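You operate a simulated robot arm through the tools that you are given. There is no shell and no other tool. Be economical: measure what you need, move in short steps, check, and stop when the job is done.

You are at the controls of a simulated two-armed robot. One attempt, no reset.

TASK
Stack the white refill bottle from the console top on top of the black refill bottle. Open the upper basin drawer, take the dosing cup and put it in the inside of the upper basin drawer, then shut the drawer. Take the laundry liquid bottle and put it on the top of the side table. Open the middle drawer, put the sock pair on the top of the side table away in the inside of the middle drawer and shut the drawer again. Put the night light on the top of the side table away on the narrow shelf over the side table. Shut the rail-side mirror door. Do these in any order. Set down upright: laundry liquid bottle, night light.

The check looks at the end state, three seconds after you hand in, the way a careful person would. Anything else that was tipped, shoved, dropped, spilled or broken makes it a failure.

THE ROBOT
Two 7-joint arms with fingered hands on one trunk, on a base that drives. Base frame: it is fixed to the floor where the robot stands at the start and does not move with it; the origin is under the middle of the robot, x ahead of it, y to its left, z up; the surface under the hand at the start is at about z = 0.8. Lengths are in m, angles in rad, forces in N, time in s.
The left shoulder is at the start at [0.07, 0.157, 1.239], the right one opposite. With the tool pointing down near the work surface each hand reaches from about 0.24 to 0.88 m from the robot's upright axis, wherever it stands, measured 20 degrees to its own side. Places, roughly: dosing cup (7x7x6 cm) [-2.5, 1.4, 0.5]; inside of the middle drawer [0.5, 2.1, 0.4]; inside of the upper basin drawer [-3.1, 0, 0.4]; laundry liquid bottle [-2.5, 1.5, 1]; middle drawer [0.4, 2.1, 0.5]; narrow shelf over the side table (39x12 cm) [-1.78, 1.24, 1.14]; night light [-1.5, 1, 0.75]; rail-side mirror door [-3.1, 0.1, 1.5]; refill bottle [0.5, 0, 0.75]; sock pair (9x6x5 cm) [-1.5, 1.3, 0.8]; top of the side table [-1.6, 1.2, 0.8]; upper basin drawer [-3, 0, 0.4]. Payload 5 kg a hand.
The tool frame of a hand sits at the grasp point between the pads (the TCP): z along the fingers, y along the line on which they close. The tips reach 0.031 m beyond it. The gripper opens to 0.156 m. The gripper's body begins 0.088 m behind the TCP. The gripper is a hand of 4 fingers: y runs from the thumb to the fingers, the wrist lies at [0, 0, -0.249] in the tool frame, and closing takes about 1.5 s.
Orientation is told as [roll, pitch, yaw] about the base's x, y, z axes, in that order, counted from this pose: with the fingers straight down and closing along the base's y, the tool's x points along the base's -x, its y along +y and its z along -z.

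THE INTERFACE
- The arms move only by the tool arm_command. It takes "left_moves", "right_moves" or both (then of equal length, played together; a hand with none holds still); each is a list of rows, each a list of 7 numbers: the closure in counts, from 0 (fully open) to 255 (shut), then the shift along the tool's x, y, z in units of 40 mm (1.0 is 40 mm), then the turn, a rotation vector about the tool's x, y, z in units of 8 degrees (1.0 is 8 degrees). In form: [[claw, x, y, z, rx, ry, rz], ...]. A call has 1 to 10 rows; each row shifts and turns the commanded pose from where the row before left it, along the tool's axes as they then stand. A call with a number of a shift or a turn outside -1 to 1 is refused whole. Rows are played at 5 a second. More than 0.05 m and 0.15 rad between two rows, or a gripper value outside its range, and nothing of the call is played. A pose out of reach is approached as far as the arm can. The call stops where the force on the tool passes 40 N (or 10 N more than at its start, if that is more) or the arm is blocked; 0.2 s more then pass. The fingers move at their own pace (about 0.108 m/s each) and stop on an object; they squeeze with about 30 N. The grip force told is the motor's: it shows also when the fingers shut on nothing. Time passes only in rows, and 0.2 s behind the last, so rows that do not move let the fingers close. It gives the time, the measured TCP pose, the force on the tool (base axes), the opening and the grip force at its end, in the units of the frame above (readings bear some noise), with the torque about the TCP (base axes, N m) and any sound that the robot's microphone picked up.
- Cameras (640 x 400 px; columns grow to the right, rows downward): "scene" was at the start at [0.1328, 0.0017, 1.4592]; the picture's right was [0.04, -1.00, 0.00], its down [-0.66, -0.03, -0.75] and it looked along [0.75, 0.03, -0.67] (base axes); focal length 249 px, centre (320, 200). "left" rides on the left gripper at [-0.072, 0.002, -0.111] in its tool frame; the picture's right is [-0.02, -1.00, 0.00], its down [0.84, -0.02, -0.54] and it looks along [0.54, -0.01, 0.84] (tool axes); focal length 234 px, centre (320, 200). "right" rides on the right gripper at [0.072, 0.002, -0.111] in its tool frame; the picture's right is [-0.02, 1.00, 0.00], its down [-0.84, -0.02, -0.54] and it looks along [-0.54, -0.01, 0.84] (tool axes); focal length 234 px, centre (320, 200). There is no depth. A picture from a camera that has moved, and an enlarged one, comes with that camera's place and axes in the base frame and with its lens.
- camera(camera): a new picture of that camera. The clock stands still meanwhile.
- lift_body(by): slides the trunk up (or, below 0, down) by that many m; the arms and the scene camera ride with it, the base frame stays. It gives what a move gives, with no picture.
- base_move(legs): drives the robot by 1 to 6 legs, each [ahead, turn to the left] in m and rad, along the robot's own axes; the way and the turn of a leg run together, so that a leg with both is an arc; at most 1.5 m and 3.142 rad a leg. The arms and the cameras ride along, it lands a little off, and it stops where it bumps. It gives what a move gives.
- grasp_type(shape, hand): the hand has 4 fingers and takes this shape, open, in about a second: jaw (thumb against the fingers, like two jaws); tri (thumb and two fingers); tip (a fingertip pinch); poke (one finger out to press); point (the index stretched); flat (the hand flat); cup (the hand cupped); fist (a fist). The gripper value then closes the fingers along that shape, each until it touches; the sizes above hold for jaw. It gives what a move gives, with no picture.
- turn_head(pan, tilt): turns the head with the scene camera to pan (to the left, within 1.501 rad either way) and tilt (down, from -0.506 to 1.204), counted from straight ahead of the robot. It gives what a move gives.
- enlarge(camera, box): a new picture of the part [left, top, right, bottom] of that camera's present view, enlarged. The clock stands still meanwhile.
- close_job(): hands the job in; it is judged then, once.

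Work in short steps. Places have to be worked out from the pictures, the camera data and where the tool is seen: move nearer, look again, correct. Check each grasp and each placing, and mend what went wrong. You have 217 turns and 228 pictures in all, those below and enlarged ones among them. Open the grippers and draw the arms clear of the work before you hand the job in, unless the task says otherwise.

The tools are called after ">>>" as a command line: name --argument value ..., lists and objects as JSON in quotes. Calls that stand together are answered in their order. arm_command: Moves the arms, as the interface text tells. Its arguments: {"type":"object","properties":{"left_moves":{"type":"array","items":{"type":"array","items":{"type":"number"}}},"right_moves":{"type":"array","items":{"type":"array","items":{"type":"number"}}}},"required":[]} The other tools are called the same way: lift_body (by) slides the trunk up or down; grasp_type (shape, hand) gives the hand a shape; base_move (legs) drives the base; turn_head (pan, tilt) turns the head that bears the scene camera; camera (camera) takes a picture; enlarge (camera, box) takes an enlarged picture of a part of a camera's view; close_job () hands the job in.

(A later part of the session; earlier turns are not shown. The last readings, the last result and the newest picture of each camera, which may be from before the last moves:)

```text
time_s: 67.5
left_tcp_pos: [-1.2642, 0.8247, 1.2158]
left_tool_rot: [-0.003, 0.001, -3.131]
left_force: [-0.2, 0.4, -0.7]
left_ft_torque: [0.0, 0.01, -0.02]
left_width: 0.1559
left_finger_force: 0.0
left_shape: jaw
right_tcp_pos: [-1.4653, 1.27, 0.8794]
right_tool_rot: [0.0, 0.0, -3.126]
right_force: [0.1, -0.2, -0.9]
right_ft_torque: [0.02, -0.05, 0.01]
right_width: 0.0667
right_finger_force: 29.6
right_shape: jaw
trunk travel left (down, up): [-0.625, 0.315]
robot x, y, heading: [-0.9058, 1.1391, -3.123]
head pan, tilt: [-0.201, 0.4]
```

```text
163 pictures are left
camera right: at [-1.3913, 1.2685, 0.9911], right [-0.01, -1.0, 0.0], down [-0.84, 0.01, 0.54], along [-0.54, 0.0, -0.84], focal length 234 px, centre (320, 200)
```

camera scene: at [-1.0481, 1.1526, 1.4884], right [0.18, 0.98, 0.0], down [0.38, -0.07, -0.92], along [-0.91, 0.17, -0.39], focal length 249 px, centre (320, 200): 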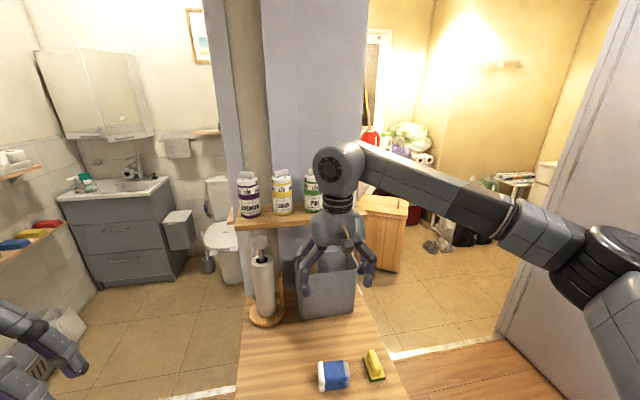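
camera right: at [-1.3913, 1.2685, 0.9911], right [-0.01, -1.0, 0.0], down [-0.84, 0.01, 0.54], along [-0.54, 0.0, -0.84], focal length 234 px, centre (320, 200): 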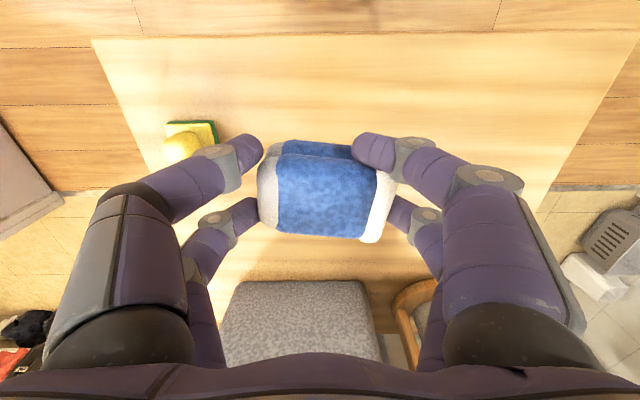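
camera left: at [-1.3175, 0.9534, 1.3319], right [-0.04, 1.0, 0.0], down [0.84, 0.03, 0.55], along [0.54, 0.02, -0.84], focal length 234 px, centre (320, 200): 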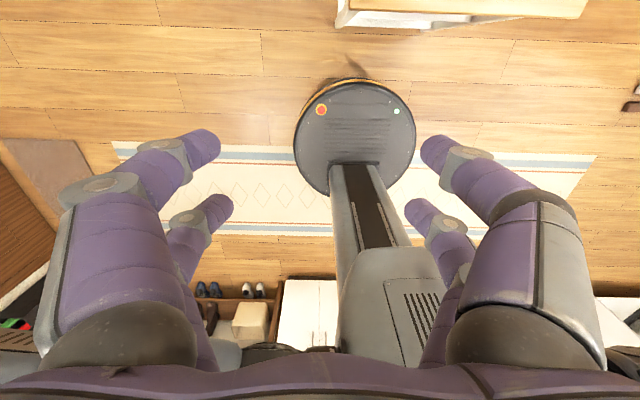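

Socks held. I lift them, draw the arm in, then drive back and round to face the counter with the middle drawer.

>>> arm_command --right_moves '[[255, 0, 0, -1, 0, 0, 0], [255, 0, 0, -1, 0, 0, 0], [255, 0, 0, -1, 0, 0, 0], [255, 0.5, 0, -1, 0, 0, 0], [255, 0.6, 0, -0.8, 0, 0, 0], [255, 0.9, -0.4, -0.4, 0, 0, 0], [255, 0.9, -0.4, -0.4, 0, 0, 0], [255, 0.9, -0.4, -0.4, 0, 0, 0], [255, 0.9, -0.4, -0.4, 0, 0, 0]]' --left_moves '[[0, 0, 0, 0, 0, 0, 0], [0, 0, 0, 0, 0, 0, 0], [0, 0, 0, 0, 0, 0, 0], [0, 0, 0, 0, 0, 0, 0], [0, 0, -0.5, 0, 0, 0, 0], [0, 0, -0.5, 0, 0, 0, 0], [0, 0, -0.5, 0, 0, 0, 0], [0, 0, -0.5, 0, 0, 0, 0], [0, 0, -0.5, 0, 0, 0, 0]]'

>>> base_move --legs '[[-0.55, 0], [0, -1.57], [0.95, 0], [0, -1.57]]'

>>> turn_head --pan 0 --tilt 0.75

>>> camera --camera "scene"

```text
time_s: 69.5
left_tcp_pos: [-1.2645, 0.9246, 1.2172]
left_tool_rot: [-0.001, 0.0, -3.128]
left_force: [0.6, -0.1, 0.3]
left_ft_torque: [0.0, 0.03, 0.03]
left_width: 0.1556
left_finger_force: 0.0
left_shape: jaw
right_tcp_pos: [-1.2779, 1.3406, 1.137]
right_tool_rot: [-0.001, -0.002, -3.125]
right_force: [-0.4, 1.1, -1.8]
right_ft_torque: [-0.03, 0.0, -0.01]
right_width: 0.0666
right_finger_force: 30.0
right_shape: jaw
trunk travel left (down, up): [-0.625, 0.315]
robot x, y, heading: [-0.9061, 1.1414, -3.126]
head pan, tilt: [-0.201, 0.4]
```

```text
time_s: 84.9
left_tcp_pos: [0.0277, 2.295, 1.2158]
left_tool_rot: [-0.003, 0.0, -0.032]
left_force: [-0.1, 0.2, 0.0]
left_ft_torque: [0.01, 0.0, -0.01]
left_width: 0.1558
left_finger_force: 0.1
left_shape: jaw
right_tcp_pos: [0.0214, 1.8801, 1.1387]
right_tool_rot: [0.001, 0.001, -0.028]
right_force: [0.2, 0.3, -1.2]
right_ft_torque: [0.03, 0.07, 0.0]
right_width: 0.0651
right_finger_force: 30.1
right_shape: jaw
trunk travel left (down, up): [-0.625, 0.315]
robot x, y, heading: [-0.3424, 2.0955, -0.028]
head pan, tilt: [-0.201, 0.4]
```

```text
time_s: 85.7
left_tcp_pos: [0.0278, 2.2947, 1.2168]
left_tool_rot: [-0.003, 0.0, -0.031]
left_force: [-1.2, 0.5, -0.1]
left_ft_torque: [-0.01, 0.01, 0.02]
left_width: 0.156
left_finger_force: 0.1
left_shape: jaw
right_tcp_pos: [0.0216, 1.8804, 1.1363]
right_tool_rot: [0.0, 0.0, -0.029]
right_force: [-0.1, -0.6, -1.6]
right_ft_torque: [-0.02, -0.02, -0.03]
right_width: 0.0656
right_finger_force: 29.8
right_shape: jaw
trunk travel left (down, up): [-0.625, 0.315]
robot x, y, heading: [-0.3405, 2.0937, -0.027]
head pan, tilt: [0.0, 0.75]
```

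```text
162 pictures are left
camera scene: at [-0.2102, 2.0897, 1.4573], right [-0.03, -1.0, 0.0], down [-0.68, 0.02, -0.73], along [0.73, -0.02, -0.68], focal length 249 px, centre (320, 200)
```

scene: 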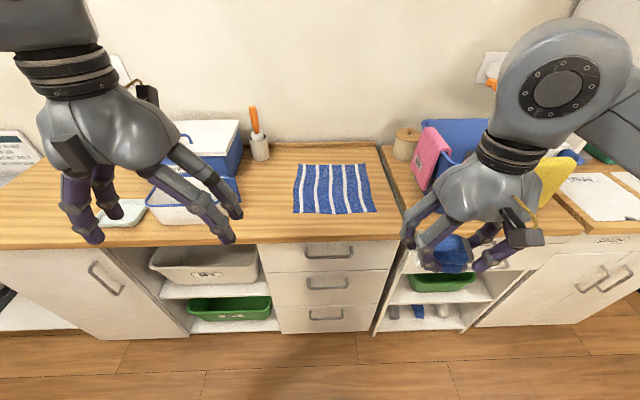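

>>> enlarge --camera "scene" --box '[240, 220, 420, 345]'

>>> camera --camera "left"

>>> camera --camera "right"

```text
3.20 times, centred on (330, 282) of scene
camera zoom: at [-0.2102, 2.0897, 1.4573], right [-0.03, -1.0, 0.0], down [-0.68, 0.02, -0.73], along [0.73, -0.02, -0.68], focal length 798 px, centre (288, -64)
```

zoom: 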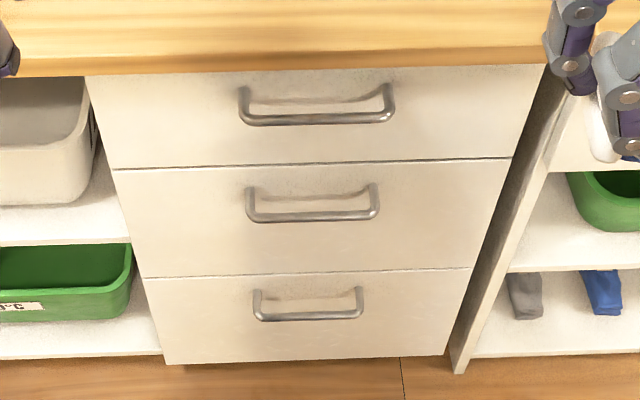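

```text
160 pictures are left
camera left: at [0.0984, 2.2944, 1.3268], right [-0.01, -1.0, 0.0], down [-0.84, 0.01, 0.55], along [-0.55, 0.0, -0.84], focal length 234 px, centre (320, 200)
```

left: 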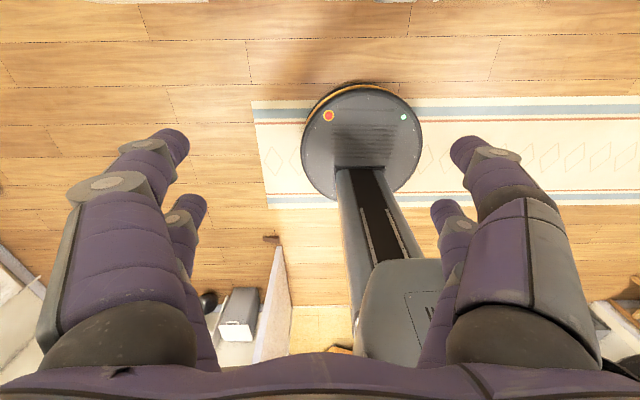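

```text
159 pictures are left
camera right: at [-0.0505, 1.8822, 1.2488], right [0.05, 1.0, 0.0], down [0.84, -0.04, 0.54], along [0.54, -0.03, -0.84], focal length 234 px, centre (320, 200)
```

right: 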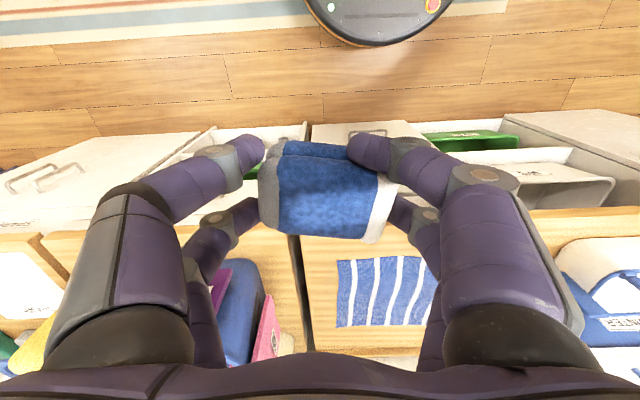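

The three drawer fronts lie at about x≈0.28. The middle handle is a horizontal bar near (0.25, 2.05, 0.58). I square the heading and turn the left hand to point forward with vertical closing.

>>> base_move --legs '[[0, 0.027]]'

>>> arm_command --left_moves '[[0, -1, 0, 0, 0, 0, 0], [0, -0.5, 0, 0, 0, -1, 0], [0, 0, 0, 0, 0, -1, 0], [0, 0, 0, 0, 0, -1, 0], [0, 0, 0, 0, 0, -1, 0], [0, 0, 0, 0, 0, -1, 0], [0, 0, 0, 0, 0, -1, 0], [0, 0, 0, 0, 0, -1, 0], [0, 0, 0, 0, 0, -1, 0], [0, 0, 0, 0, 0, -1, 0]]'

>>> arm_command --left_moves '[[0, 0, 0, 0, 0, -1, 0], [0, 0, 0, 0, 0, -1, 0], [0, 0, 0, 0, 0, -0.25, 0], [0, 0, 0, 0, 0, 0, -1], [0, 0, 0, 0, 0, 0, -1], [0, 0, 0, 0, 0, 0, -1], [0, 0, 0, 0, 0, 0, -1], [0, 0, 0, 0, 0, 0, -1], [0, 0, 0, 0, 0, 0, -1]]'

>>> arm_command --left_moves '[[0, 0, 0, 0, 0, 0, -1], [0, 0, 0, 0, 0, 0, -1], [0, 0, 0, 0, 0, 0, -1], [0, 0, 0, 0, 0, 0, -1], [0, 0, 0, 0, 0, 0, -1], [0, 0, 0, 0, 0, 0, -0.25], [0, 0, 0, 0, 0, 0, 0]]'

>>> camera --camera "scene"

```text
time_s: 86.5
left_tcp_pos: [0.0207, 2.3038, 1.2169]
left_tool_rot: [-0.002, 0.001, -0.004]
left_force: [1.0, 0.3, 0.3]
left_ft_torque: [0.02, -0.04, -0.01]
left_width: 0.156
left_finger_force: 0.0
left_shape: jaw
right_tcp_pos: [0.0252, 1.8881, 1.1381]
right_tool_rot: [0.0, 0.001, -0.002]
right_force: [0.2, 0.0, -1.5]
right_ft_torque: [0.01, 0.02, 0.02]
right_width: 0.0653
right_finger_force: 30.4
right_shape: jaw
trunk travel left (down, up): [-0.625, 0.315]
robot x, y, heading: [-0.3406, 2.0966, -0.003]
head pan, tilt: [0.0, 0.75]
```

```text
time_s: 88.9
left_tcp_pos: [0.1663, 2.2855, 1.2368]
left_tool_rot: [-0.005, -1.051, -0.007]
left_force: [-1.4, 1.1, 0.0]
left_ft_torque: [0.0, 0.0, 0.02]
left_width: 0.156
left_finger_force: 0.0
left_shape: jaw
left hand out of reach, approached as far as the arm can: row 7, 8, 9, 10
right_tcp_pos: [0.0233, 1.8891, 1.1375]
right_tool_rot: [-0.001, -0.002, 0.0]
right_force: [-0.4, 0.0, -1.6]
right_ft_torque: [0.01, -0.04, 0.0]
right_width: 0.065
right_finger_force: 29.9
right_shape: jaw
trunk travel left (down, up): [-0.625, 0.315]
robot x, y, heading: [-0.3425, 2.0925, -0.003]
head pan, tilt: [0.0, 0.75]
stopped in row 10 (left hand): the arm was blocked; the commanded pose is now the measured one
```

```text
time_s: 90.9
left_tcp_pos: [0.1703, 2.2877, 1.236]
left_tool_rot: [-0.844, -0.72, 1.028]
left_force: [0.6, -0.4, -0.8]
left_ft_torque: [-0.01, 0.03, 0.01]
left_width: 0.1559
left_finger_force: 0.0
left_shape: jaw
left hand out of reach, approached as far as the arm can: row 1, 2, 4
right_tcp_pos: [0.027, 1.8902, 1.1373]
right_tool_rot: [0.0, 0.0, -0.001]
right_force: [0.7, -0.1, -2.2]
right_ft_torque: [0.01, 0.05, 0.0]
right_width: 0.0651
right_finger_force: 29.5
right_shape: jaw
trunk travel left (down, up): [-0.625, 0.315]
robot x, y, heading: [-0.3417, 2.0957, -0.001]
head pan, tilt: [0.0, 0.75]
```

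```text
time_s: 92.5
left_tcp_pos: [0.1701, 2.287, 1.2356]
left_tool_rot: [-1.046, -0.116, 1.492]
left_force: [0.6, -0.8, 0.0]
left_ft_torque: [-0.01, -0.04, -0.01]
left_width: 0.1559
left_finger_force: 0.1
left_shape: jaw
right_tcp_pos: [0.0275, 1.8886, 1.1364]
right_tool_rot: [0.0, -0.001, 0.0]
right_force: [-0.9, -0.3, -1.4]
right_ft_torque: [-0.03, 0.04, -0.01]
right_width: 0.0652
right_finger_force: 30.1
right_shape: jaw
trunk travel left (down, up): [-0.625, 0.315]
robot x, y, heading: [-0.3391, 2.0954, 0.003]
head pan, tilt: [0.0, 0.75]
```

```text
158 pictures are left
camera scene: at [-0.2102, 2.0933, 1.4572], right [0.0, -1.0, 0.0], down [-0.68, 0.0, -0.73], along [0.73, 0.0, -0.68], focal length 249 px, centre (320, 200)
```

scene: 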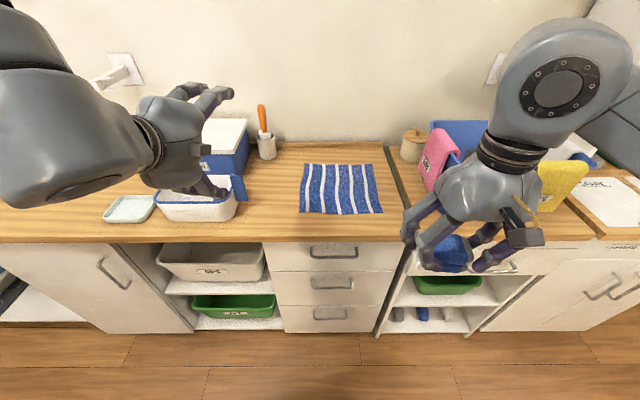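

The hand points forward, about 30° downward. I lower the trunk, then finish levelling it.

>>> lift_body --by -0.5

>>> turn_head --pan 0 --tilt 0.5

>>> camera --camera "scene"

```text
refused: -0.5 is not a number from -0.4 to 0.4
```

```text
time_s: 93.2
left_tcp_pos: [0.1691, 2.2868, 1.2354]
left_tool_rot: [-1.046, -0.116, 1.491]
left_force: [0.1, -0.1, 0.1]
left_ft_torque: [0.05, 0.01, -0.01]
left_width: 0.1557
left_finger_force: 0.2
left_shape: jaw
right_tcp_pos: [0.0268, 1.8884, 1.1372]
right_tool_rot: [-0.001, -0.001, 0.001]
right_force: [-0.7, 0.5, -1.0]
right_ft_torque: [-0.02, 0.04, 0.01]
right_width: 0.0652
right_finger_force: 29.7
right_shape: jaw
trunk travel left (down, up): [-0.625, 0.315]
robot x, y, heading: [-0.3431, 2.0956, -0.003]
head pan, tilt: [0.0, 0.499]
```

```text
157 pictures are left
camera scene: at [-0.202, 2.0934, 1.4791], right [0.0, -1.0, 0.0], down [-0.48, 0.0, -0.88], along [0.88, 0.0, -0.48], focal length 249 px, centre (320, 200)
```

scene: 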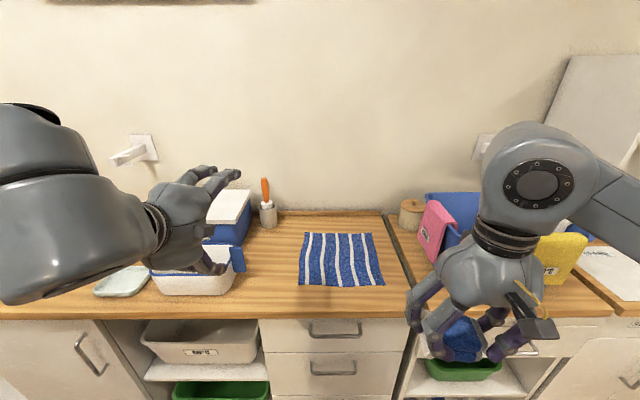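

>>> lift_body --by -0.4

>>> camera --camera "scene"

>>> camera --camera "left"

```text
time_s: 97.1
left_tcp_pos: [0.1688, 2.2882, 0.837]
left_tool_rot: [-1.047, -0.117, 1.492]
left_force: [-2.5, 0.1, 3.4]
left_ft_torque: [-0.01, -0.32, -0.04]
left_width: 0.156
left_finger_force: 0.1
left_shape: jaw
right_tcp_pos: [0.0264, 1.8891, 0.7371]
right_tool_rot: [0.0, 0.001, -0.002]
right_force: [0.4, -0.7, -2.1]
right_ft_torque: [-0.01, 0.05, -0.02]
right_width: 0.0652
right_finger_force: 30.0
right_shape: jaw
trunk travel left (down, up): [-0.225, 0.715]
robot x, y, heading: [-0.3457, 2.0932, 0.001]
head pan, tilt: [0.0, 0.499]
```

```text
156 pictures are left
camera scene: at [-0.2025, 2.0934, 1.0793], right [0.0, -1.0, 0.0], down [-0.48, 0.0, -0.88], along [0.88, 0.0, -0.48], focal length 249 px, centre (320, 200)
```

scene: 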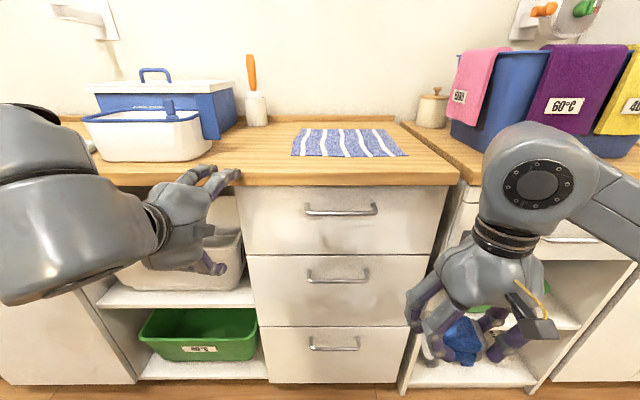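

```text
155 pictures are left
camera left: at [0.0773, 2.3589, 0.8982], right [0.49, -0.12, 0.86], down [-0.53, -0.83, 0.19], along [0.69, -0.55, -0.47], focal length 234 px, centre (320, 200)
```

left: 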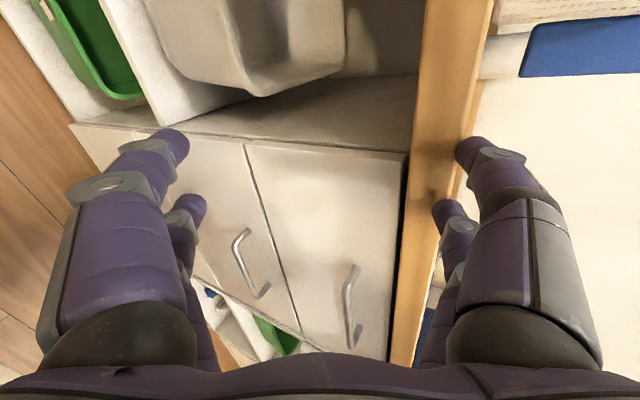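

The bar triangulates to about (0.24, 2.052, 0.607). I back the left hand off the counter edge, then lower it, shift right and level it.

>>> arm_command --left_moves '[[0, 0, 0, -1, 0, 0, 0], [0, 0, 0, -0.8, 0, 0, 0], [0, 0, 0.8, 0.46, 0, 0, 0], [0, 0, 0.8, 0.46, 0, 0, 0], [0, 0, 0.8, 0.46, 0, 0, 0], [0, 0, 0.8, 0.46, 0, 0, 0], [0, 0.5, 0.6, 0.35, 0, 0, 0], [0, 0.9, 0, 0, 1, 0, 0], [0, 0.9, 0, 0, 1, 0, 0], [0, 0.9, 0, 0, 1, 0, 0]]'

>>> arm_command --left_moves '[[60, 0.9, 0, 0, 0.76, 0, 0], [60, 0.9, 0, 0, 0, 0, 0], [60, 0.5, 0, 0, 0, 0, 0], [60, 0, 0, 0, 0, 0, 0]]'

>>> camera --camera "scene"

>>> camera --camera "left"

```text
time_s: 99.3
left_tcp_pos: [0.1851, 2.187, 0.9176]
left_tool_rot: [-1.452, -0.122, 1.498]
left_force: [0.4, 0.0, -0.3]
left_ft_torque: [0.01, 0.03, 0.08]
left_width: 0.1561
left_finger_force: 0.1
left_shape: jaw
left hand out of reach, approached as far as the arm can: row 1, 2, 3, 4, 5, 6, 7, 8, 9, 10
right_tcp_pos: [0.0267, 1.8872, 0.7358]
right_tool_rot: [0.003, 0.001, -0.001]
right_force: [-0.1, -0.5, -2.0]
right_ft_torque: [0.09, 0.03, -0.01]
right_width: 0.0651
right_finger_force: 30.0
right_shape: jaw
trunk travel left (down, up): [-0.225, 0.715]
robot x, y, heading: [-0.3471, 2.0998, -0.0]
head pan, tilt: [0.0, 0.499]
```

```text
time_s: 100.3
left_tcp_pos: [0.1842, 2.1225, 0.9276]
left_tool_rot: [-1.571, -0.115, 1.492]
left_force: [-0.1, 0.3, 0.2]
left_ft_torque: [-0.02, 0.0, 0.0]
left_width: 0.1195
left_finger_force: 0.2
left_shape: jaw
left hand out of reach, approached as far as the arm can: row 1
right_tcp_pos: [0.0255, 1.8902, 0.7359]
right_tool_rot: [-0.001, 0.0, 0.0]
right_force: [-0.4, 0.0, -1.0]
right_ft_torque: [-0.01, 0.03, -0.01]
right_width: 0.0651
right_finger_force: 30.0
right_shape: jaw
trunk travel left (down, up): [-0.225, 0.715]
robot x, y, heading: [-0.3417, 2.0976, 0.001]
head pan, tilt: [0.0, 0.499]
```

```text
154 pictures are left
camera scene: at [-0.2021, 2.094, 1.0792], right [0.0, -1.0, 0.0], down [-0.48, 0.0, -0.88], along [0.88, 0.0, -0.48], focal length 249 px, centre (320, 200)
```

scene: 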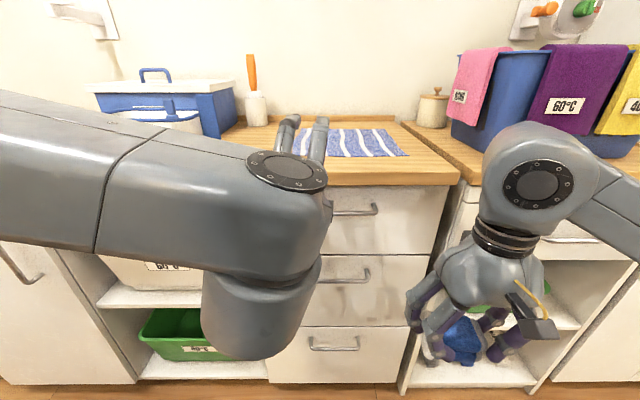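

```text
153 pictures are left
camera left: at [0.0782, 2.2023, 0.935], right [-0.01, -0.09, 1.0], down [-0.61, -0.79, -0.08], along [0.79, -0.61, -0.05], focal length 234 px, centre (320, 200)
```

left: 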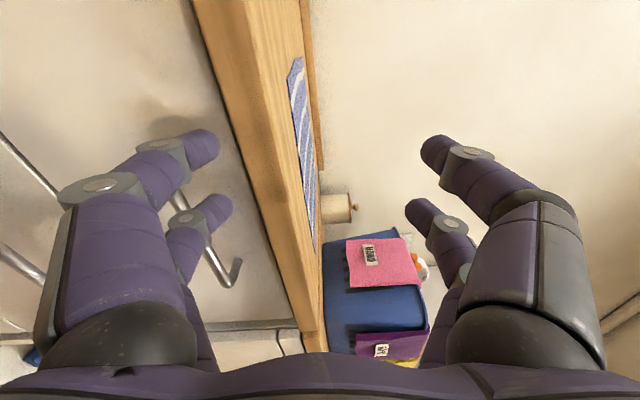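

Too close to fold the arm like this. I back the base 0.25 m and then lower the hand.

>>> base_move --legs '[[-0.28, 0]]'

>>> arm_command --left_moves '[[60, 0, 0, 1, 0, 0, 0], [60, 0, 1, 0.5, 0, 0, 0], [60, 0, 1, 0, 0, 0, 0], [60, 0, 1, 0, 0, 0, 0], [60, 0, 1, 0, 0, 0, 0], [60, 0, 1, 0, 0, 0, 0], [60, 0, 1, 0, 0, 0, 0], [60, 0, 1, 0, 0, 0, 0], [60, 0, 0.8, 0, 0, 0, 0], [60, 0, 0, 0, 0, 0, 0]]'

>>> camera --camera "scene"

>>> camera --camera "left"

```text
time_s: 102.3
left_tcp_pos: [-0.1028, 2.122, 0.9298]
left_tool_rot: [-1.57, -0.117, 1.49]
left_force: [-0.2, 0.1, 0.0]
left_ft_torque: [0.01, 0.03, 0.02]
left_width: 0.1196
left_finger_force: 0.0
left_shape: jaw
right_tcp_pos: [-0.2604, 1.8886, 0.738]
right_tool_rot: [0.0, -0.002, -0.002]
right_force: [-0.3, -1.1, -1.0]
right_ft_torque: [-0.02, -0.02, -0.02]
right_width: 0.0652
right_finger_force: 30.2
right_shape: jaw
trunk travel left (down, up): [-0.225, 0.715]
robot x, y, heading: [-0.6268, 2.0958, 0.001]
head pan, tilt: [0.0, 0.499]
```

```text
time_s: 104.5
left_tcp_pos: [-0.0386, 2.1524, 0.6159]
left_tool_rot: [-1.571, -0.117, 1.49]
left_force: [-0.5, 0.4, -0.3]
left_ft_torque: [0.03, -0.03, 0.0]
left_width: 0.1196
left_finger_force: 0.1
left_shape: jaw
right_tcp_pos: [-0.2591, 1.8896, 0.7367]
right_tool_rot: [0.001, 0.001, -0.002]
right_force: [-0.2, -0.2, -1.9]
right_ft_torque: [0.0, 0.04, 0.01]
right_width: 0.065
right_finger_force: 29.7
right_shape: jaw
trunk travel left (down, up): [-0.225, 0.715]
robot x, y, heading: [-0.6316, 2.0985, -0.002]
head pan, tilt: [0.0, 0.499]
```

```text
152 pictures are left
camera scene: at [-0.4876, 2.0935, 1.0792], right [0.0, -1.0, 0.0], down [-0.48, 0.0, -0.88], along [0.88, 0.0, -0.48], focal length 249 px, centre (320, 200)
```

scene: 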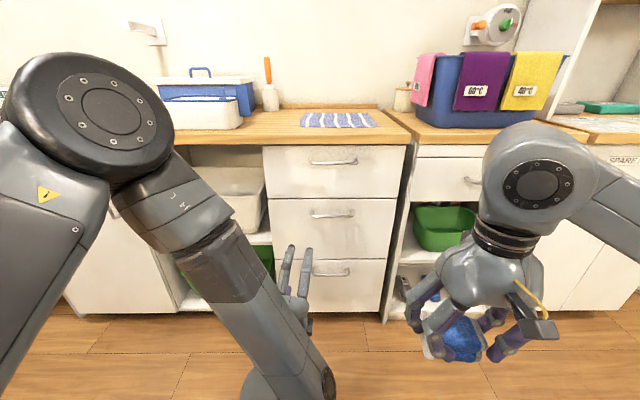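

```text
151 pictures are left
camera left: at [-0.144, 2.2317, 0.6224], right [-0.01, -0.09, 1.0], down [-0.61, -0.79, -0.08], along [0.79, -0.61, -0.05], focal length 234 px, centre (320, 200)
```

left: 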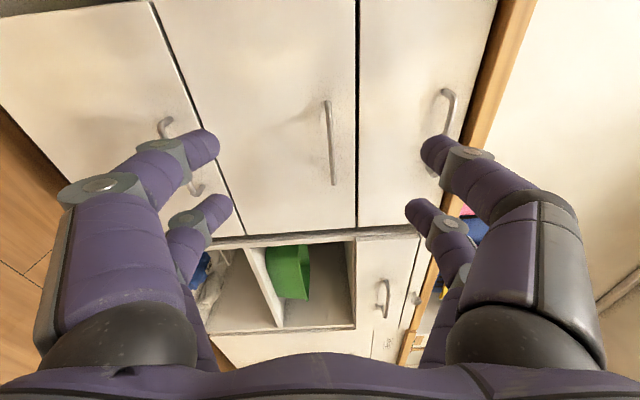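

Bar at (0.24, 2.057, 0.628) in both views. I advance to about 8 cm in front of it.

>>> arm_command --left_moves '[[60, 0.32, -0.09, 0.84, 0, 0, 0], [60, 0.32, -0.09, 0.84, 0, 0, 0], [60, 0.32, -0.09, 0.84, 0, 0, 0], [60, 0.32, -0.09, 0.84, 0, 0, 0], [60, 0.32, -0.09, 0.84, 0, 0, 0], [60, 0.32, -0.09, 0.84, 0, 0, 0], [60, 0, 0, 0, 0, 0, 0]]'

>>> camera --camera "left"

>>> enlarge --camera "scene" --box '[230, 130, 430, 290]'

```text
time_s: 106.1
left_tcp_pos: [0.1563, 2.0551, 0.6322]
left_tool_rot: [-1.57, -0.118, 1.491]
left_force: [-0.5, -1.0, -0.4]
left_ft_torque: [-0.06, -0.03, -0.01]
left_width: 0.1195
left_finger_force: 0.1
left_shape: jaw
right_tcp_pos: [-0.2588, 1.8885, 0.7365]
right_tool_rot: [0.0, 0.0, -0.001]
right_force: [0.0, -0.2, -2.2]
right_ft_torque: [-0.02, -0.01, 0.0]
right_width: 0.065
right_finger_force: 30.0
right_shape: jaw
trunk travel left (down, up): [-0.225, 0.715]
robot x, y, heading: [-0.6276, 2.0957, -0.004]
head pan, tilt: [0.0, 0.499]
```

```text
150 pictures are left
camera left: at [0.0505, 2.1359, 0.6384], right [-0.01, -0.09, 1.0], down [-0.61, -0.79, -0.08], along [0.79, -0.61, -0.05], focal length 234 px, centre (320, 200)
```

left: 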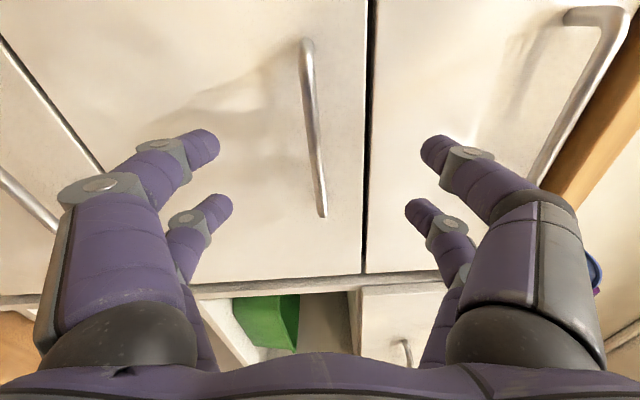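

```text
2.50 times, centred on (330, 210) of scene
camera zoom: at [-0.4875, 2.0934, 1.0792], right [0.0, -1.0, 0.0], down [-0.48, 0.0, -0.88], along [0.88, 0.0, -0.48], focal length 623 px, centre (295, 175)
```

zoom: 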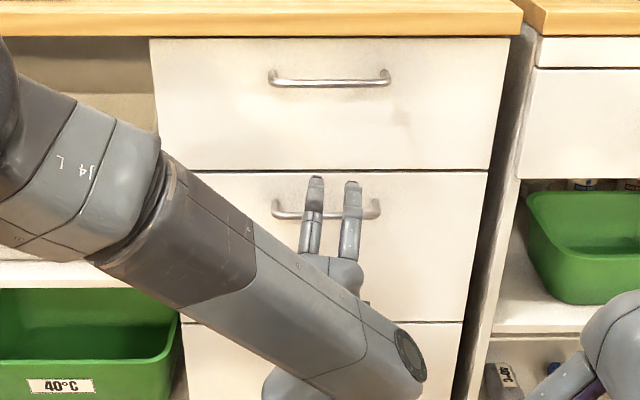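

Bar centred vertically between the finger sets. Advance 7.5 cm and close.

>>> arm_command --left_moves '[[60, -0.08, 0.05, 0.9, 0, 0, 0], [60, -0.08, 0.05, 0.9, 0, 0, 0], [60, 0, 0, 0, 0, 0, 0], [255, 0, 0, 0, 0, 0, 0], [255, 0, 0, 0, 0, 0, 0], [255, 0, 0, 0, 0, 0, 0], [255, 0, 0, 0, 0, 0, 0], [255, 0, 0, 0, 0, 0, 0], [255, 0, 0, 0, 0, 0, 0]]'

>>> camera --camera "left"

```text
time_s: 108.1
left_tcp_pos: [0.227, 2.0571, 0.6306]
left_tool_rot: [-1.573, -0.119, 1.489]
left_force: [-17.9, -0.3, 2.4]
left_ft_torque: [-0.03, -0.05, -0.4]
left_width: 0.0085
left_finger_force: 30.2
left_shape: jaw
right_tcp_pos: [-0.2599, 1.8902, 0.7378]
right_tool_rot: [0.0, -0.002, -0.002]
right_force: [0.7, 0.0, -1.6]
right_ft_torque: [0.0, 0.0, -0.01]
right_width: 0.0651
right_finger_force: 30.0
right_shape: jaw
trunk travel left (down, up): [-0.225, 0.715]
robot x, y, heading: [-0.6285, 2.0967, -0.004]
head pan, tilt: [0.0, 0.499]
```

```text
148 pictures are left
camera left: at [0.1224, 2.1369, 0.6361], right [-0.01, -0.09, 1.0], down [-0.61, -0.79, -0.08], along [0.79, -0.61, -0.05], focal length 234 px, centre (320, 200)
```

left: 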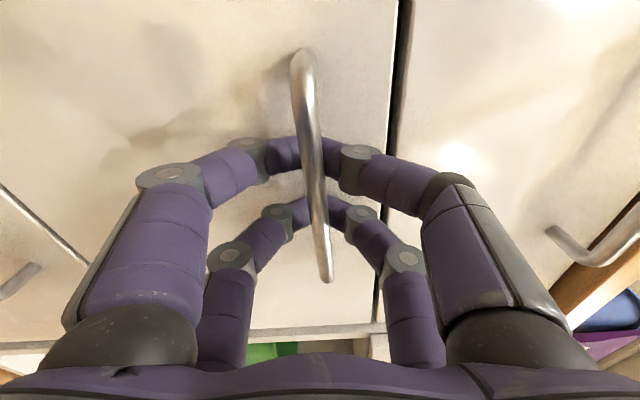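

The fingers hook behind the bar. I pull by driving back 0.28 m.

>>> base_move --legs '[[-0.28, 0]]'

>>> camera --camera "scene"

>>> camera --camera "left"

```text
time_s: 110.0
left_tcp_pos: [-0.0533, 2.0639, 0.6285]
left_tool_rot: [-1.57, -0.117, 1.497]
left_force: [1.5, -0.8, 1.3]
left_ft_torque: [0.03, 0.0, -0.02]
left_width: 0.0077
left_finger_force: 30.3
left_shape: jaw
right_tcp_pos: [-0.539, 1.8916, 0.7372]
right_tool_rot: [0.001, 0.001, 0.006]
right_force: [-0.2, -0.4, -1.8]
right_ft_torque: [0.0, 0.0, 0.01]
right_width: 0.0649
right_finger_force: 29.8
right_shape: jaw
trunk travel left (down, up): [-0.225, 0.715]
robot x, y, heading: [-0.9112, 2.0963, 0.005]
head pan, tilt: [0.0, 0.499]
```

```text
147 pictures are left
camera scene: at [-0.7695, 2.094, 1.0792], right [0.01, -1.0, 0.0], down [-0.48, 0.0, -0.88], along [0.88, 0.0, -0.48], focal length 249 px, centre (320, 200)
```

scene: 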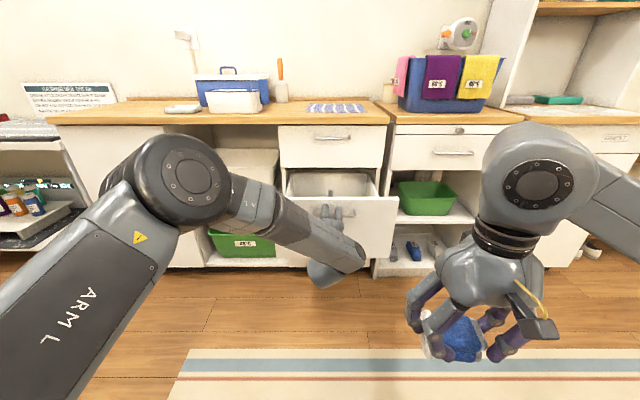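

```text
146 pictures are left
camera left: at [-0.1592, 2.1429, 0.6347], right [-0.01, -0.09, 1.0], down [-0.6, -0.79, -0.08], along [0.8, -0.6, -0.05], focal length 234 px, centre (320, 200)
```

left: 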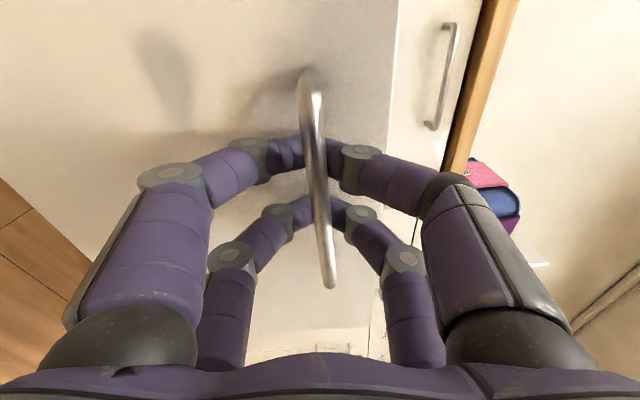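

The drawer opened 28 cm. I release the handle, draw the left hand back, then up and left out of the way.

>>> arm_command --left_moves '[[120, 0, 0, 0, 0, 0, 0], [60, 0, 0, 0, 0, 0, 0], [60, 0, 0, 0, 0, 0, 0], [60, 0, 0, 0, 0, 0, 0], [60, 0, 0, 0, 0, 0, 0], [60, 0, 0, -1, 0, 0, 0], [60, 0, 0, -1, 0, 0, 0], [60, 0, 0, -1, 0, 0, 0]]'

>>> arm_command --left_moves '[[60, -0.5, -0.8, 0, 0, 0, 0], [60, -0.5, -0.8, 0, 0, 0, 0], [60, -0.5, -0.8, 0, 0, 0, 0], [60, -0.5, -0.8, 0, 0, 0, 0], [60, -0.5, -0.8, 0, 0, 0, 0], [60, -0.5, -0.8, 0, 0, 0, 0], [60, -0.5, -0.8, 0, 0, 0, 0], [60, -0.5, -0.8, 0, 0, 0, 0], [60, -0.5, -0.8, 0, 0, 0, 0], [60, -0.5, -0.8, 0, 0, 0, 0]]'

>>> camera --camera "scene"

```text
time_s: 111.8
left_tcp_pos: [-0.1743, 2.0732, 0.6283]
left_tool_rot: [-1.572, -0.116, 1.498]
left_force: [0.6, 0.1, -0.3]
left_ft_torque: [0.01, -0.01, 0.02]
left_width: 0.1192
left_finger_force: 0.1
left_shape: jaw
right_tcp_pos: [-0.5393, 1.8917, 0.7384]
right_tool_rot: [0.001, -0.001, 0.004]
right_force: [-0.1, -0.2, -1.9]
right_ft_torque: [-0.05, -0.02, 0.0]
right_width: 0.0655
right_finger_force: 29.9
right_shape: jaw
trunk travel left (down, up): [-0.225, 0.715]
robot x, y, heading: [-0.9082, 2.1002, 0.007]
head pan, tilt: [0.0, 0.499]
```

```text
time_s: 114.0
left_tcp_pos: [-0.158, 2.2344, 0.968]
left_tool_rot: [-1.569, -0.117, 1.497]
left_force: [0.7, -0.4, 0.1]
left_ft_torque: [0.0, 0.06, 0.0]
left_width: 0.119
left_finger_force: 0.0
left_shape: jaw
right_tcp_pos: [-0.5385, 1.8933, 0.7375]
right_tool_rot: [-0.002, 0.0, 0.004]
right_force: [0.2, -0.3, -1.9]
right_ft_torque: [-0.02, 0.03, 0.01]
right_width: 0.0653
right_finger_force: 29.9
right_shape: jaw
trunk travel left (down, up): [-0.225, 0.715]
robot x, y, heading: [-0.9119, 2.094, 0.005]
head pan, tilt: [0.0, 0.499]
```

```text
145 pictures are left
camera scene: at [-0.7693, 2.0946, 1.0792], right [0.01, -1.0, 0.0], down [-0.48, 0.0, -0.88], along [0.88, 0.0, -0.48], focal length 249 px, centre (320, 200)
```

scene: 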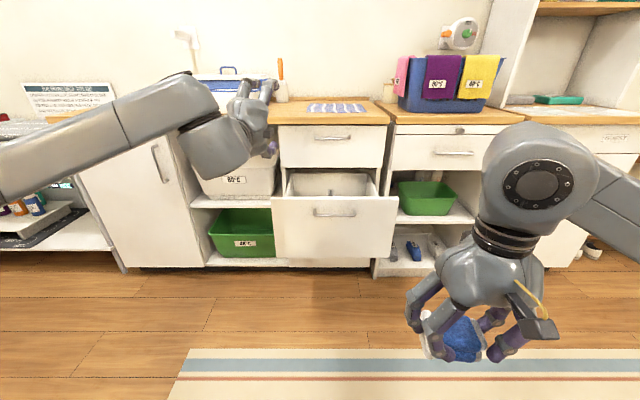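

Drawer is open. I raise the right hand, drive forward 0.30 m and bring the socks over the drawer.

>>> arm_command --right_moves '[[255, 0, 0, -0.8, 0, 0, 0], [255, 0, 0, -0.8, 0, 0, 0], [255, 0, 0, -0.8, 0, 0, 0], [255, 0, 0, -0.8, 0, 0, 0], [255, 0, 0, -0.4, 0, 0, 0]]'

>>> base_move --legs '[[0.3, -0.005]]'

>>> turn_head --pan 0 --tilt 0.7

>>> camera --camera "scene"

```text
time_s: 115.2
left_tcp_pos: [-0.1575, 2.2343, 0.9687]
left_tool_rot: [-1.572, -0.117, 1.497]
left_force: [-0.2, 0.0, 0.2]
left_ft_torque: [-0.01, 0.0, -0.01]
left_width: 0.1191
left_finger_force: 0.0
left_shape: jaw
right_tcp_pos: [-0.5393, 1.8919, 0.8819]
right_tool_rot: [0.0, -0.001, 0.006]
right_force: [-0.8, -0.3, -2.7]
right_ft_torque: [-0.01, -0.01, 0.0]
right_width: 0.065
right_finger_force: 30.0
right_shape: jaw
trunk travel left (down, up): [-0.225, 0.715]
robot x, y, heading: [-0.9071, 2.0976, 0.01]
head pan, tilt: [0.0, 0.499]
```

```text
time_s: 117.3
left_tcp_pos: [0.1447, 2.2296, 0.9677]
left_tool_rot: [-1.569, -0.116, 1.491]
left_force: [0.9, -0.1, -0.1]
left_ft_torque: [0.0, -0.02, 0.04]
left_width: 0.119
left_finger_force: 0.0
left_shape: jaw
right_tcp_pos: [-0.2374, 1.8893, 0.8805]
right_tool_rot: [0.001, -0.001, -0.001]
right_force: [0.1, -0.5, -1.6]
right_ft_torque: [0.0, 0.02, -0.02]
right_width: 0.0648
right_finger_force: 30.1
right_shape: jaw
trunk travel left (down, up): [-0.225, 0.715]
robot x, y, heading: [-0.6122, 2.0958, -0.002]
head pan, tilt: [0.0, 0.499]
```

```text
time_s: 118.0
left_tcp_pos: [0.1446, 2.2305, 0.9678]
left_tool_rot: [-1.569, -0.117, 1.491]
left_force: [-0.5, 0.2, -0.3]
left_ft_torque: [0.0, 0.01, 0.0]
left_width: 0.119
left_finger_force: 0.0
left_shape: jaw
right_tcp_pos: [-0.237, 1.8893, 0.8811]
right_tool_rot: [0.001, 0.0, -0.002]
right_force: [-0.1, 0.1, -1.5]
right_ft_torque: [0.04, 0.0, 0.0]
right_width: 0.0651
right_finger_force: 29.9
right_shape: jaw
trunk travel left (down, up): [-0.225, 0.715]
robot x, y, heading: [-0.6072, 2.0969, -0.007]
head pan, tilt: [0.0, 0.7]
```

```text
144 pictures are left
camera scene: at [-0.4738, 2.0939, 1.0615], right [0.0, -1.0, 0.0], down [-0.64, 0.0, -0.77], along [0.77, 0.0, -0.64], focal length 249 px, centre (320, 200)
```

scene: 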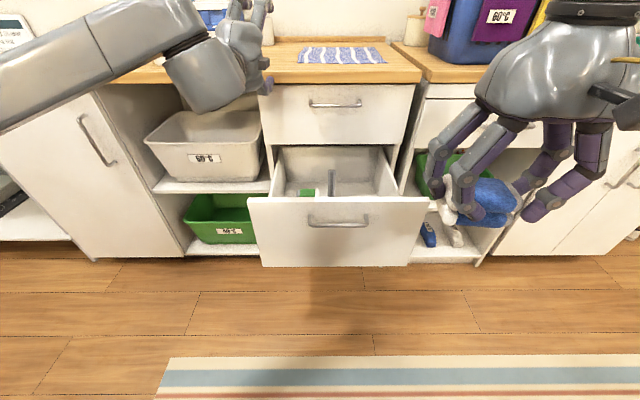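

>>> enlarge --camera "scene" --box '[240, 130, 440, 255]'

>>> camera --camera "right"

```text
3.20 times, centred on (340, 192) of scene
camera zoom: at [-0.4738, 2.0939, 1.0615], right [0.0, -1.0, 0.0], down [-0.64, 0.0, -0.77], along [0.77, 0.0, -0.64], focal length 798 px, centre (256, 224)
```

zoom: 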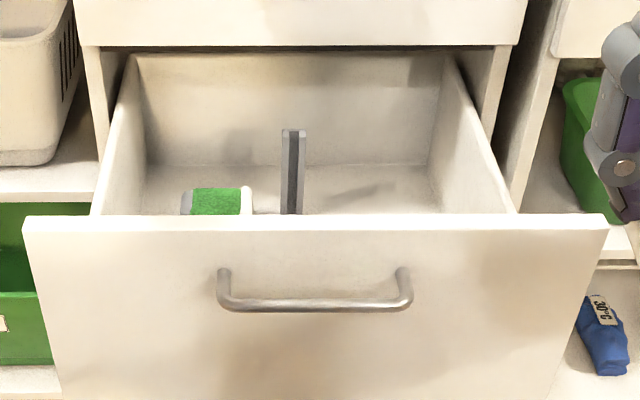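

```text
142 pictures are left
camera right: at [-0.3097, 1.8909, 0.9932], right [0.03, 1.0, 0.0], down [0.84, -0.02, 0.54], along [0.54, -0.01, -0.84], focal length 234 px, centre (320, 200)
```

right: 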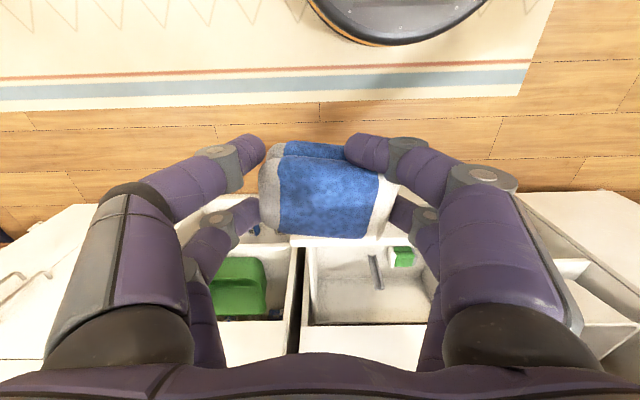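

There is a divider in the drawer with green socks left of it; the blue ones go to the right of it. I move the right hand forward above the drawer and look in.

>>> arm_command --right_moves '[[255, -0.9, 0.25, 0, 0, 0, 0], [255, -0.9, 0.25, 0, 0, 0, 0], [255, -0.9, 0.25, 0, 0, 0, 0], [255, -0.9, 0.25, 0, 0, 0, 0], [255, -0.9, 0.25, 0, 0, 0, 0], [255, -0.9, 0.25, 0, 0, 0, 0], [255, -0.9, 0.25, 0, 0, 0, 0], [255, 0, 0, 0, 0, 0, 0]]'

>>> camera --camera "right"

>>> camera --camera "scene"

```text
time_s: 119.8
left_tcp_pos: [0.1435, 2.2294, 0.9691]
left_tool_rot: [-1.572, -0.118, 1.49]
left_force: [-0.3, -0.3, 0.6]
left_ft_torque: [0.01, 0.02, -0.01]
left_width: 0.119
left_finger_force: 0.1
left_shape: jaw
right_tcp_pos: [0.0159, 1.9615, 0.8823]
right_tool_rot: [-0.001, 0.001, -0.001]
right_force: [-0.1, 0.2, -2.1]
right_ft_torque: [0.01, 0.01, -0.02]
right_width: 0.0644
right_finger_force: 30.5
right_shape: jaw
trunk travel left (down, up): [-0.225, 0.715]
robot x, y, heading: [-0.6113, 2.095, -0.0]
head pan, tilt: [0.0, 0.7]
```

```text
141 pictures are left
camera right: at [-0.0567, 1.9619, 0.9937], right [0.03, 1.0, 0.0], down [0.84, -0.02, 0.55], along [0.55, -0.01, -0.84], focal length 234 px, centre (320, 200)
```

right: 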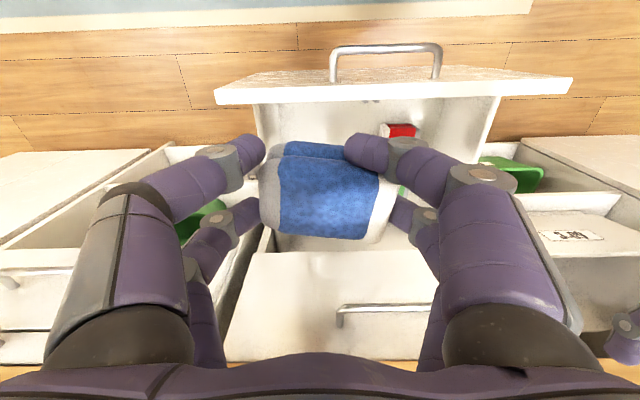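

```text
140 pictures are left
camera scene: at [-0.4741, 2.0937, 1.0615], right [0.0, -1.0, 0.0], down [-0.64, 0.0, -0.76], along [0.76, 0.0, -0.64], focal length 249 px, centre (320, 200)
```

scene: 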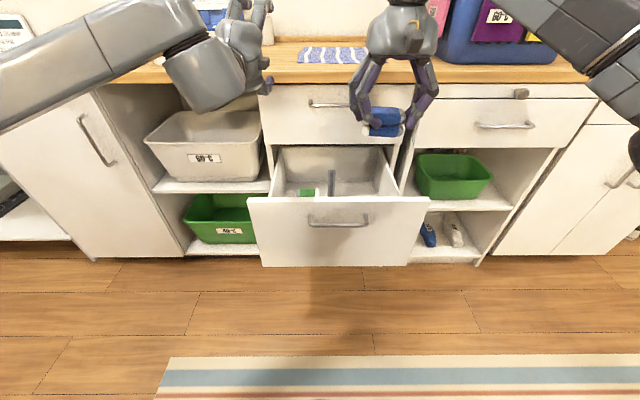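

Interior spans y 1.885–2.20 with a low divider near 2.05. I aim for (0.14, 1.972), descend most of the way and check.

>>> arm_command --right_moves '[[255, -0.8, 0.08, 0, 0, 0, 0], [255, -0.8, 0.08, 0, 0, 0, 0], [255, -0.8, 0.08, 0, 0, 0, 0], [255, -0.7, 0.02, 0, 0, 0, 0], [255, 0, 0, 1, 0, 0, 0], [255, 0, 0, 1, 0, 0, 0], [255, 0, 0, 1, 0, 0, 0], [255, 0, 0, 1, 0, 0, 0], [255, 0, 0, 1, 0, 0, 0], [255, 0, 0, 0.8, 0, 0, 0]]'

>>> camera --camera "right"

>>> camera --camera "scene"

```text
time_s: 122.0
left_tcp_pos: [0.1447, 2.2293, 0.9689]
left_tool_rot: [-1.571, -0.115, 1.491]
left_force: [-0.3, 0.6, -0.3]
left_ft_torque: [0.01, -0.01, -0.03]
left_width: 0.1191
left_finger_force: 0.0
left_shape: jaw
right_tcp_pos: [0.1385, 1.9721, 0.6499]
right_tool_rot: [0.0, 0.002, -0.001]
right_force: [0.2, -0.1, -1.7]
right_ft_torque: [0.05, 0.02, -0.01]
right_width: 0.0645
right_finger_force: 30.0
right_shape: jaw
trunk travel left (down, up): [-0.225, 0.715]
robot x, y, heading: [-0.605, 2.0964, -0.004]
head pan, tilt: [0.0, 0.7]
```

```text
139 pictures are left
camera right: at [0.0675, 1.9722, 0.7609], right [0.03, 1.0, 0.0], down [0.84, -0.02, 0.54], along [0.54, -0.01, -0.84], focal length 234 px, centre (320, 200)
```

right: 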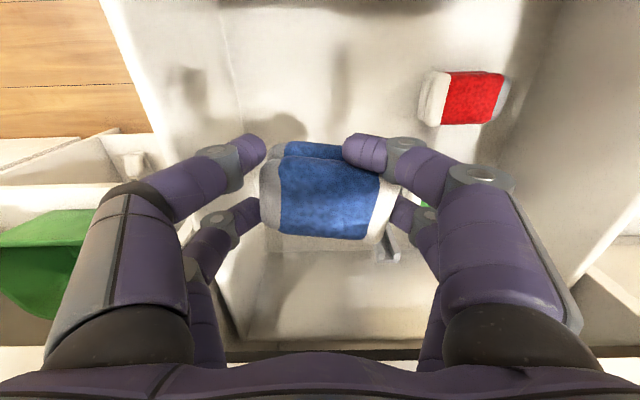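

```text
138 pictures are left
camera scene: at [-0.4733, 2.0938, 1.0614], right [0.0, -1.0, 0.0], down [-0.64, 0.0, -0.76], along [0.76, 0.0, -0.64], focal length 249 px, centre (320, 200)
```

scene: 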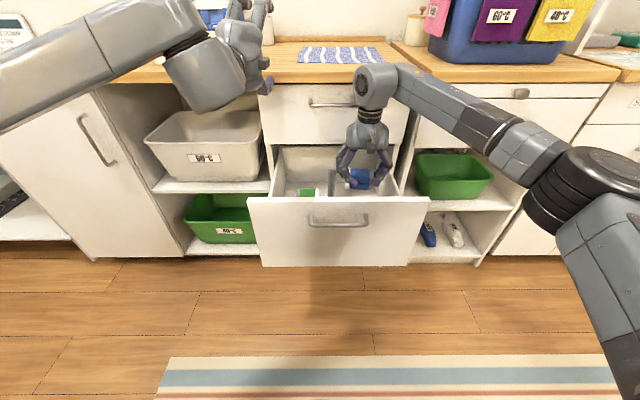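

The front part is open and roomy. I shift 2 cm left and descend to 0.48.

>>> arm_command --right_moves '[[255, 0, 0.55, 0.8, 0, 0, 0], [255, 0, 0, 0.9, 0, 0, 0], [255, 0, 0, 0.9, 0, 0, 0], [255, 0, 0, 0.9, 0, 0, 0], [255, 0, 0, 0.7, 0, 0, 0], [255, 0, 0, 0, 0, 0, 0]]'

>>> camera --camera "right"

>>> enlarge --camera "scene" --box '[240, 110, 440, 235]'

```text
time_s: 123.4
left_tcp_pos: [0.1427, 2.2288, 0.9692]
left_tool_rot: [-1.573, -0.117, 1.49]
left_force: [0.7, -0.5, 0.9]
left_ft_torque: [-0.02, 0.05, -0.01]
left_width: 0.119
left_finger_force: 0.1
left_shape: jaw
right_tcp_pos: [0.1395, 1.9903, 0.4847]
right_tool_rot: [0.001, -0.007, -0.002]
right_force: [1.4, -3.2, 18.0]
right_ft_torque: [-0.07, -0.4, -0.06]
right_width: 0.064
right_finger_force: 29.8
right_shape: jaw
trunk travel left (down, up): [-0.225, 0.715]
robot x, y, heading: [-0.609, 2.096, 0.001]
head pan, tilt: [0.0, 0.7]
```

```text
137 pictures are left
camera right: at [0.0668, 1.9907, 0.5972], right [0.03, 1.0, 0.0], down [0.84, -0.02, 0.55], along [0.55, -0.01, -0.84], focal length 234 px, centre (320, 200)
```

right: 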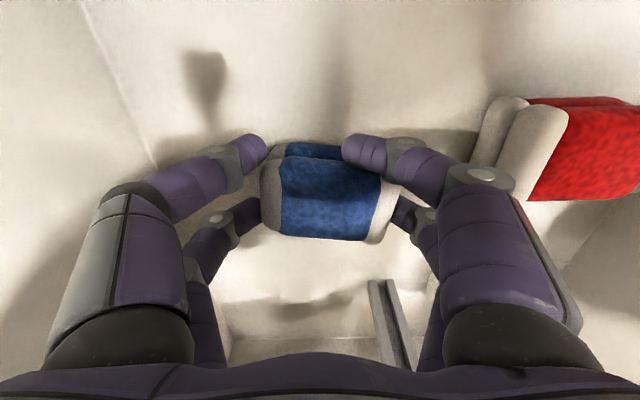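

```text
3.20 times, centred on (340, 172) of scene
camera zoom: at [-0.4756, 2.0941, 1.0621], right [0.0, -1.0, 0.0], down [-0.64, 0.0, -0.77], along [0.77, 0.0, -0.64], focal length 798 px, centre (256, 288)
```

zoom: 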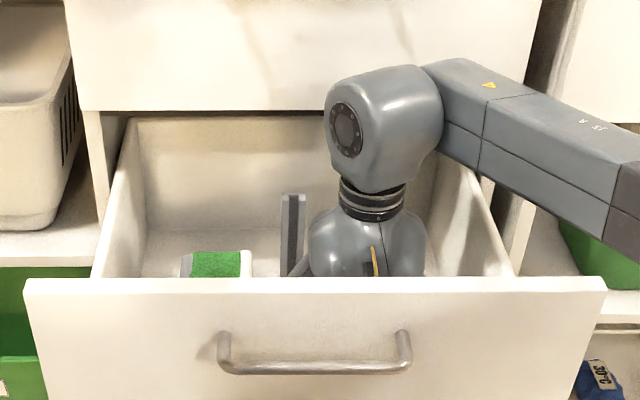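

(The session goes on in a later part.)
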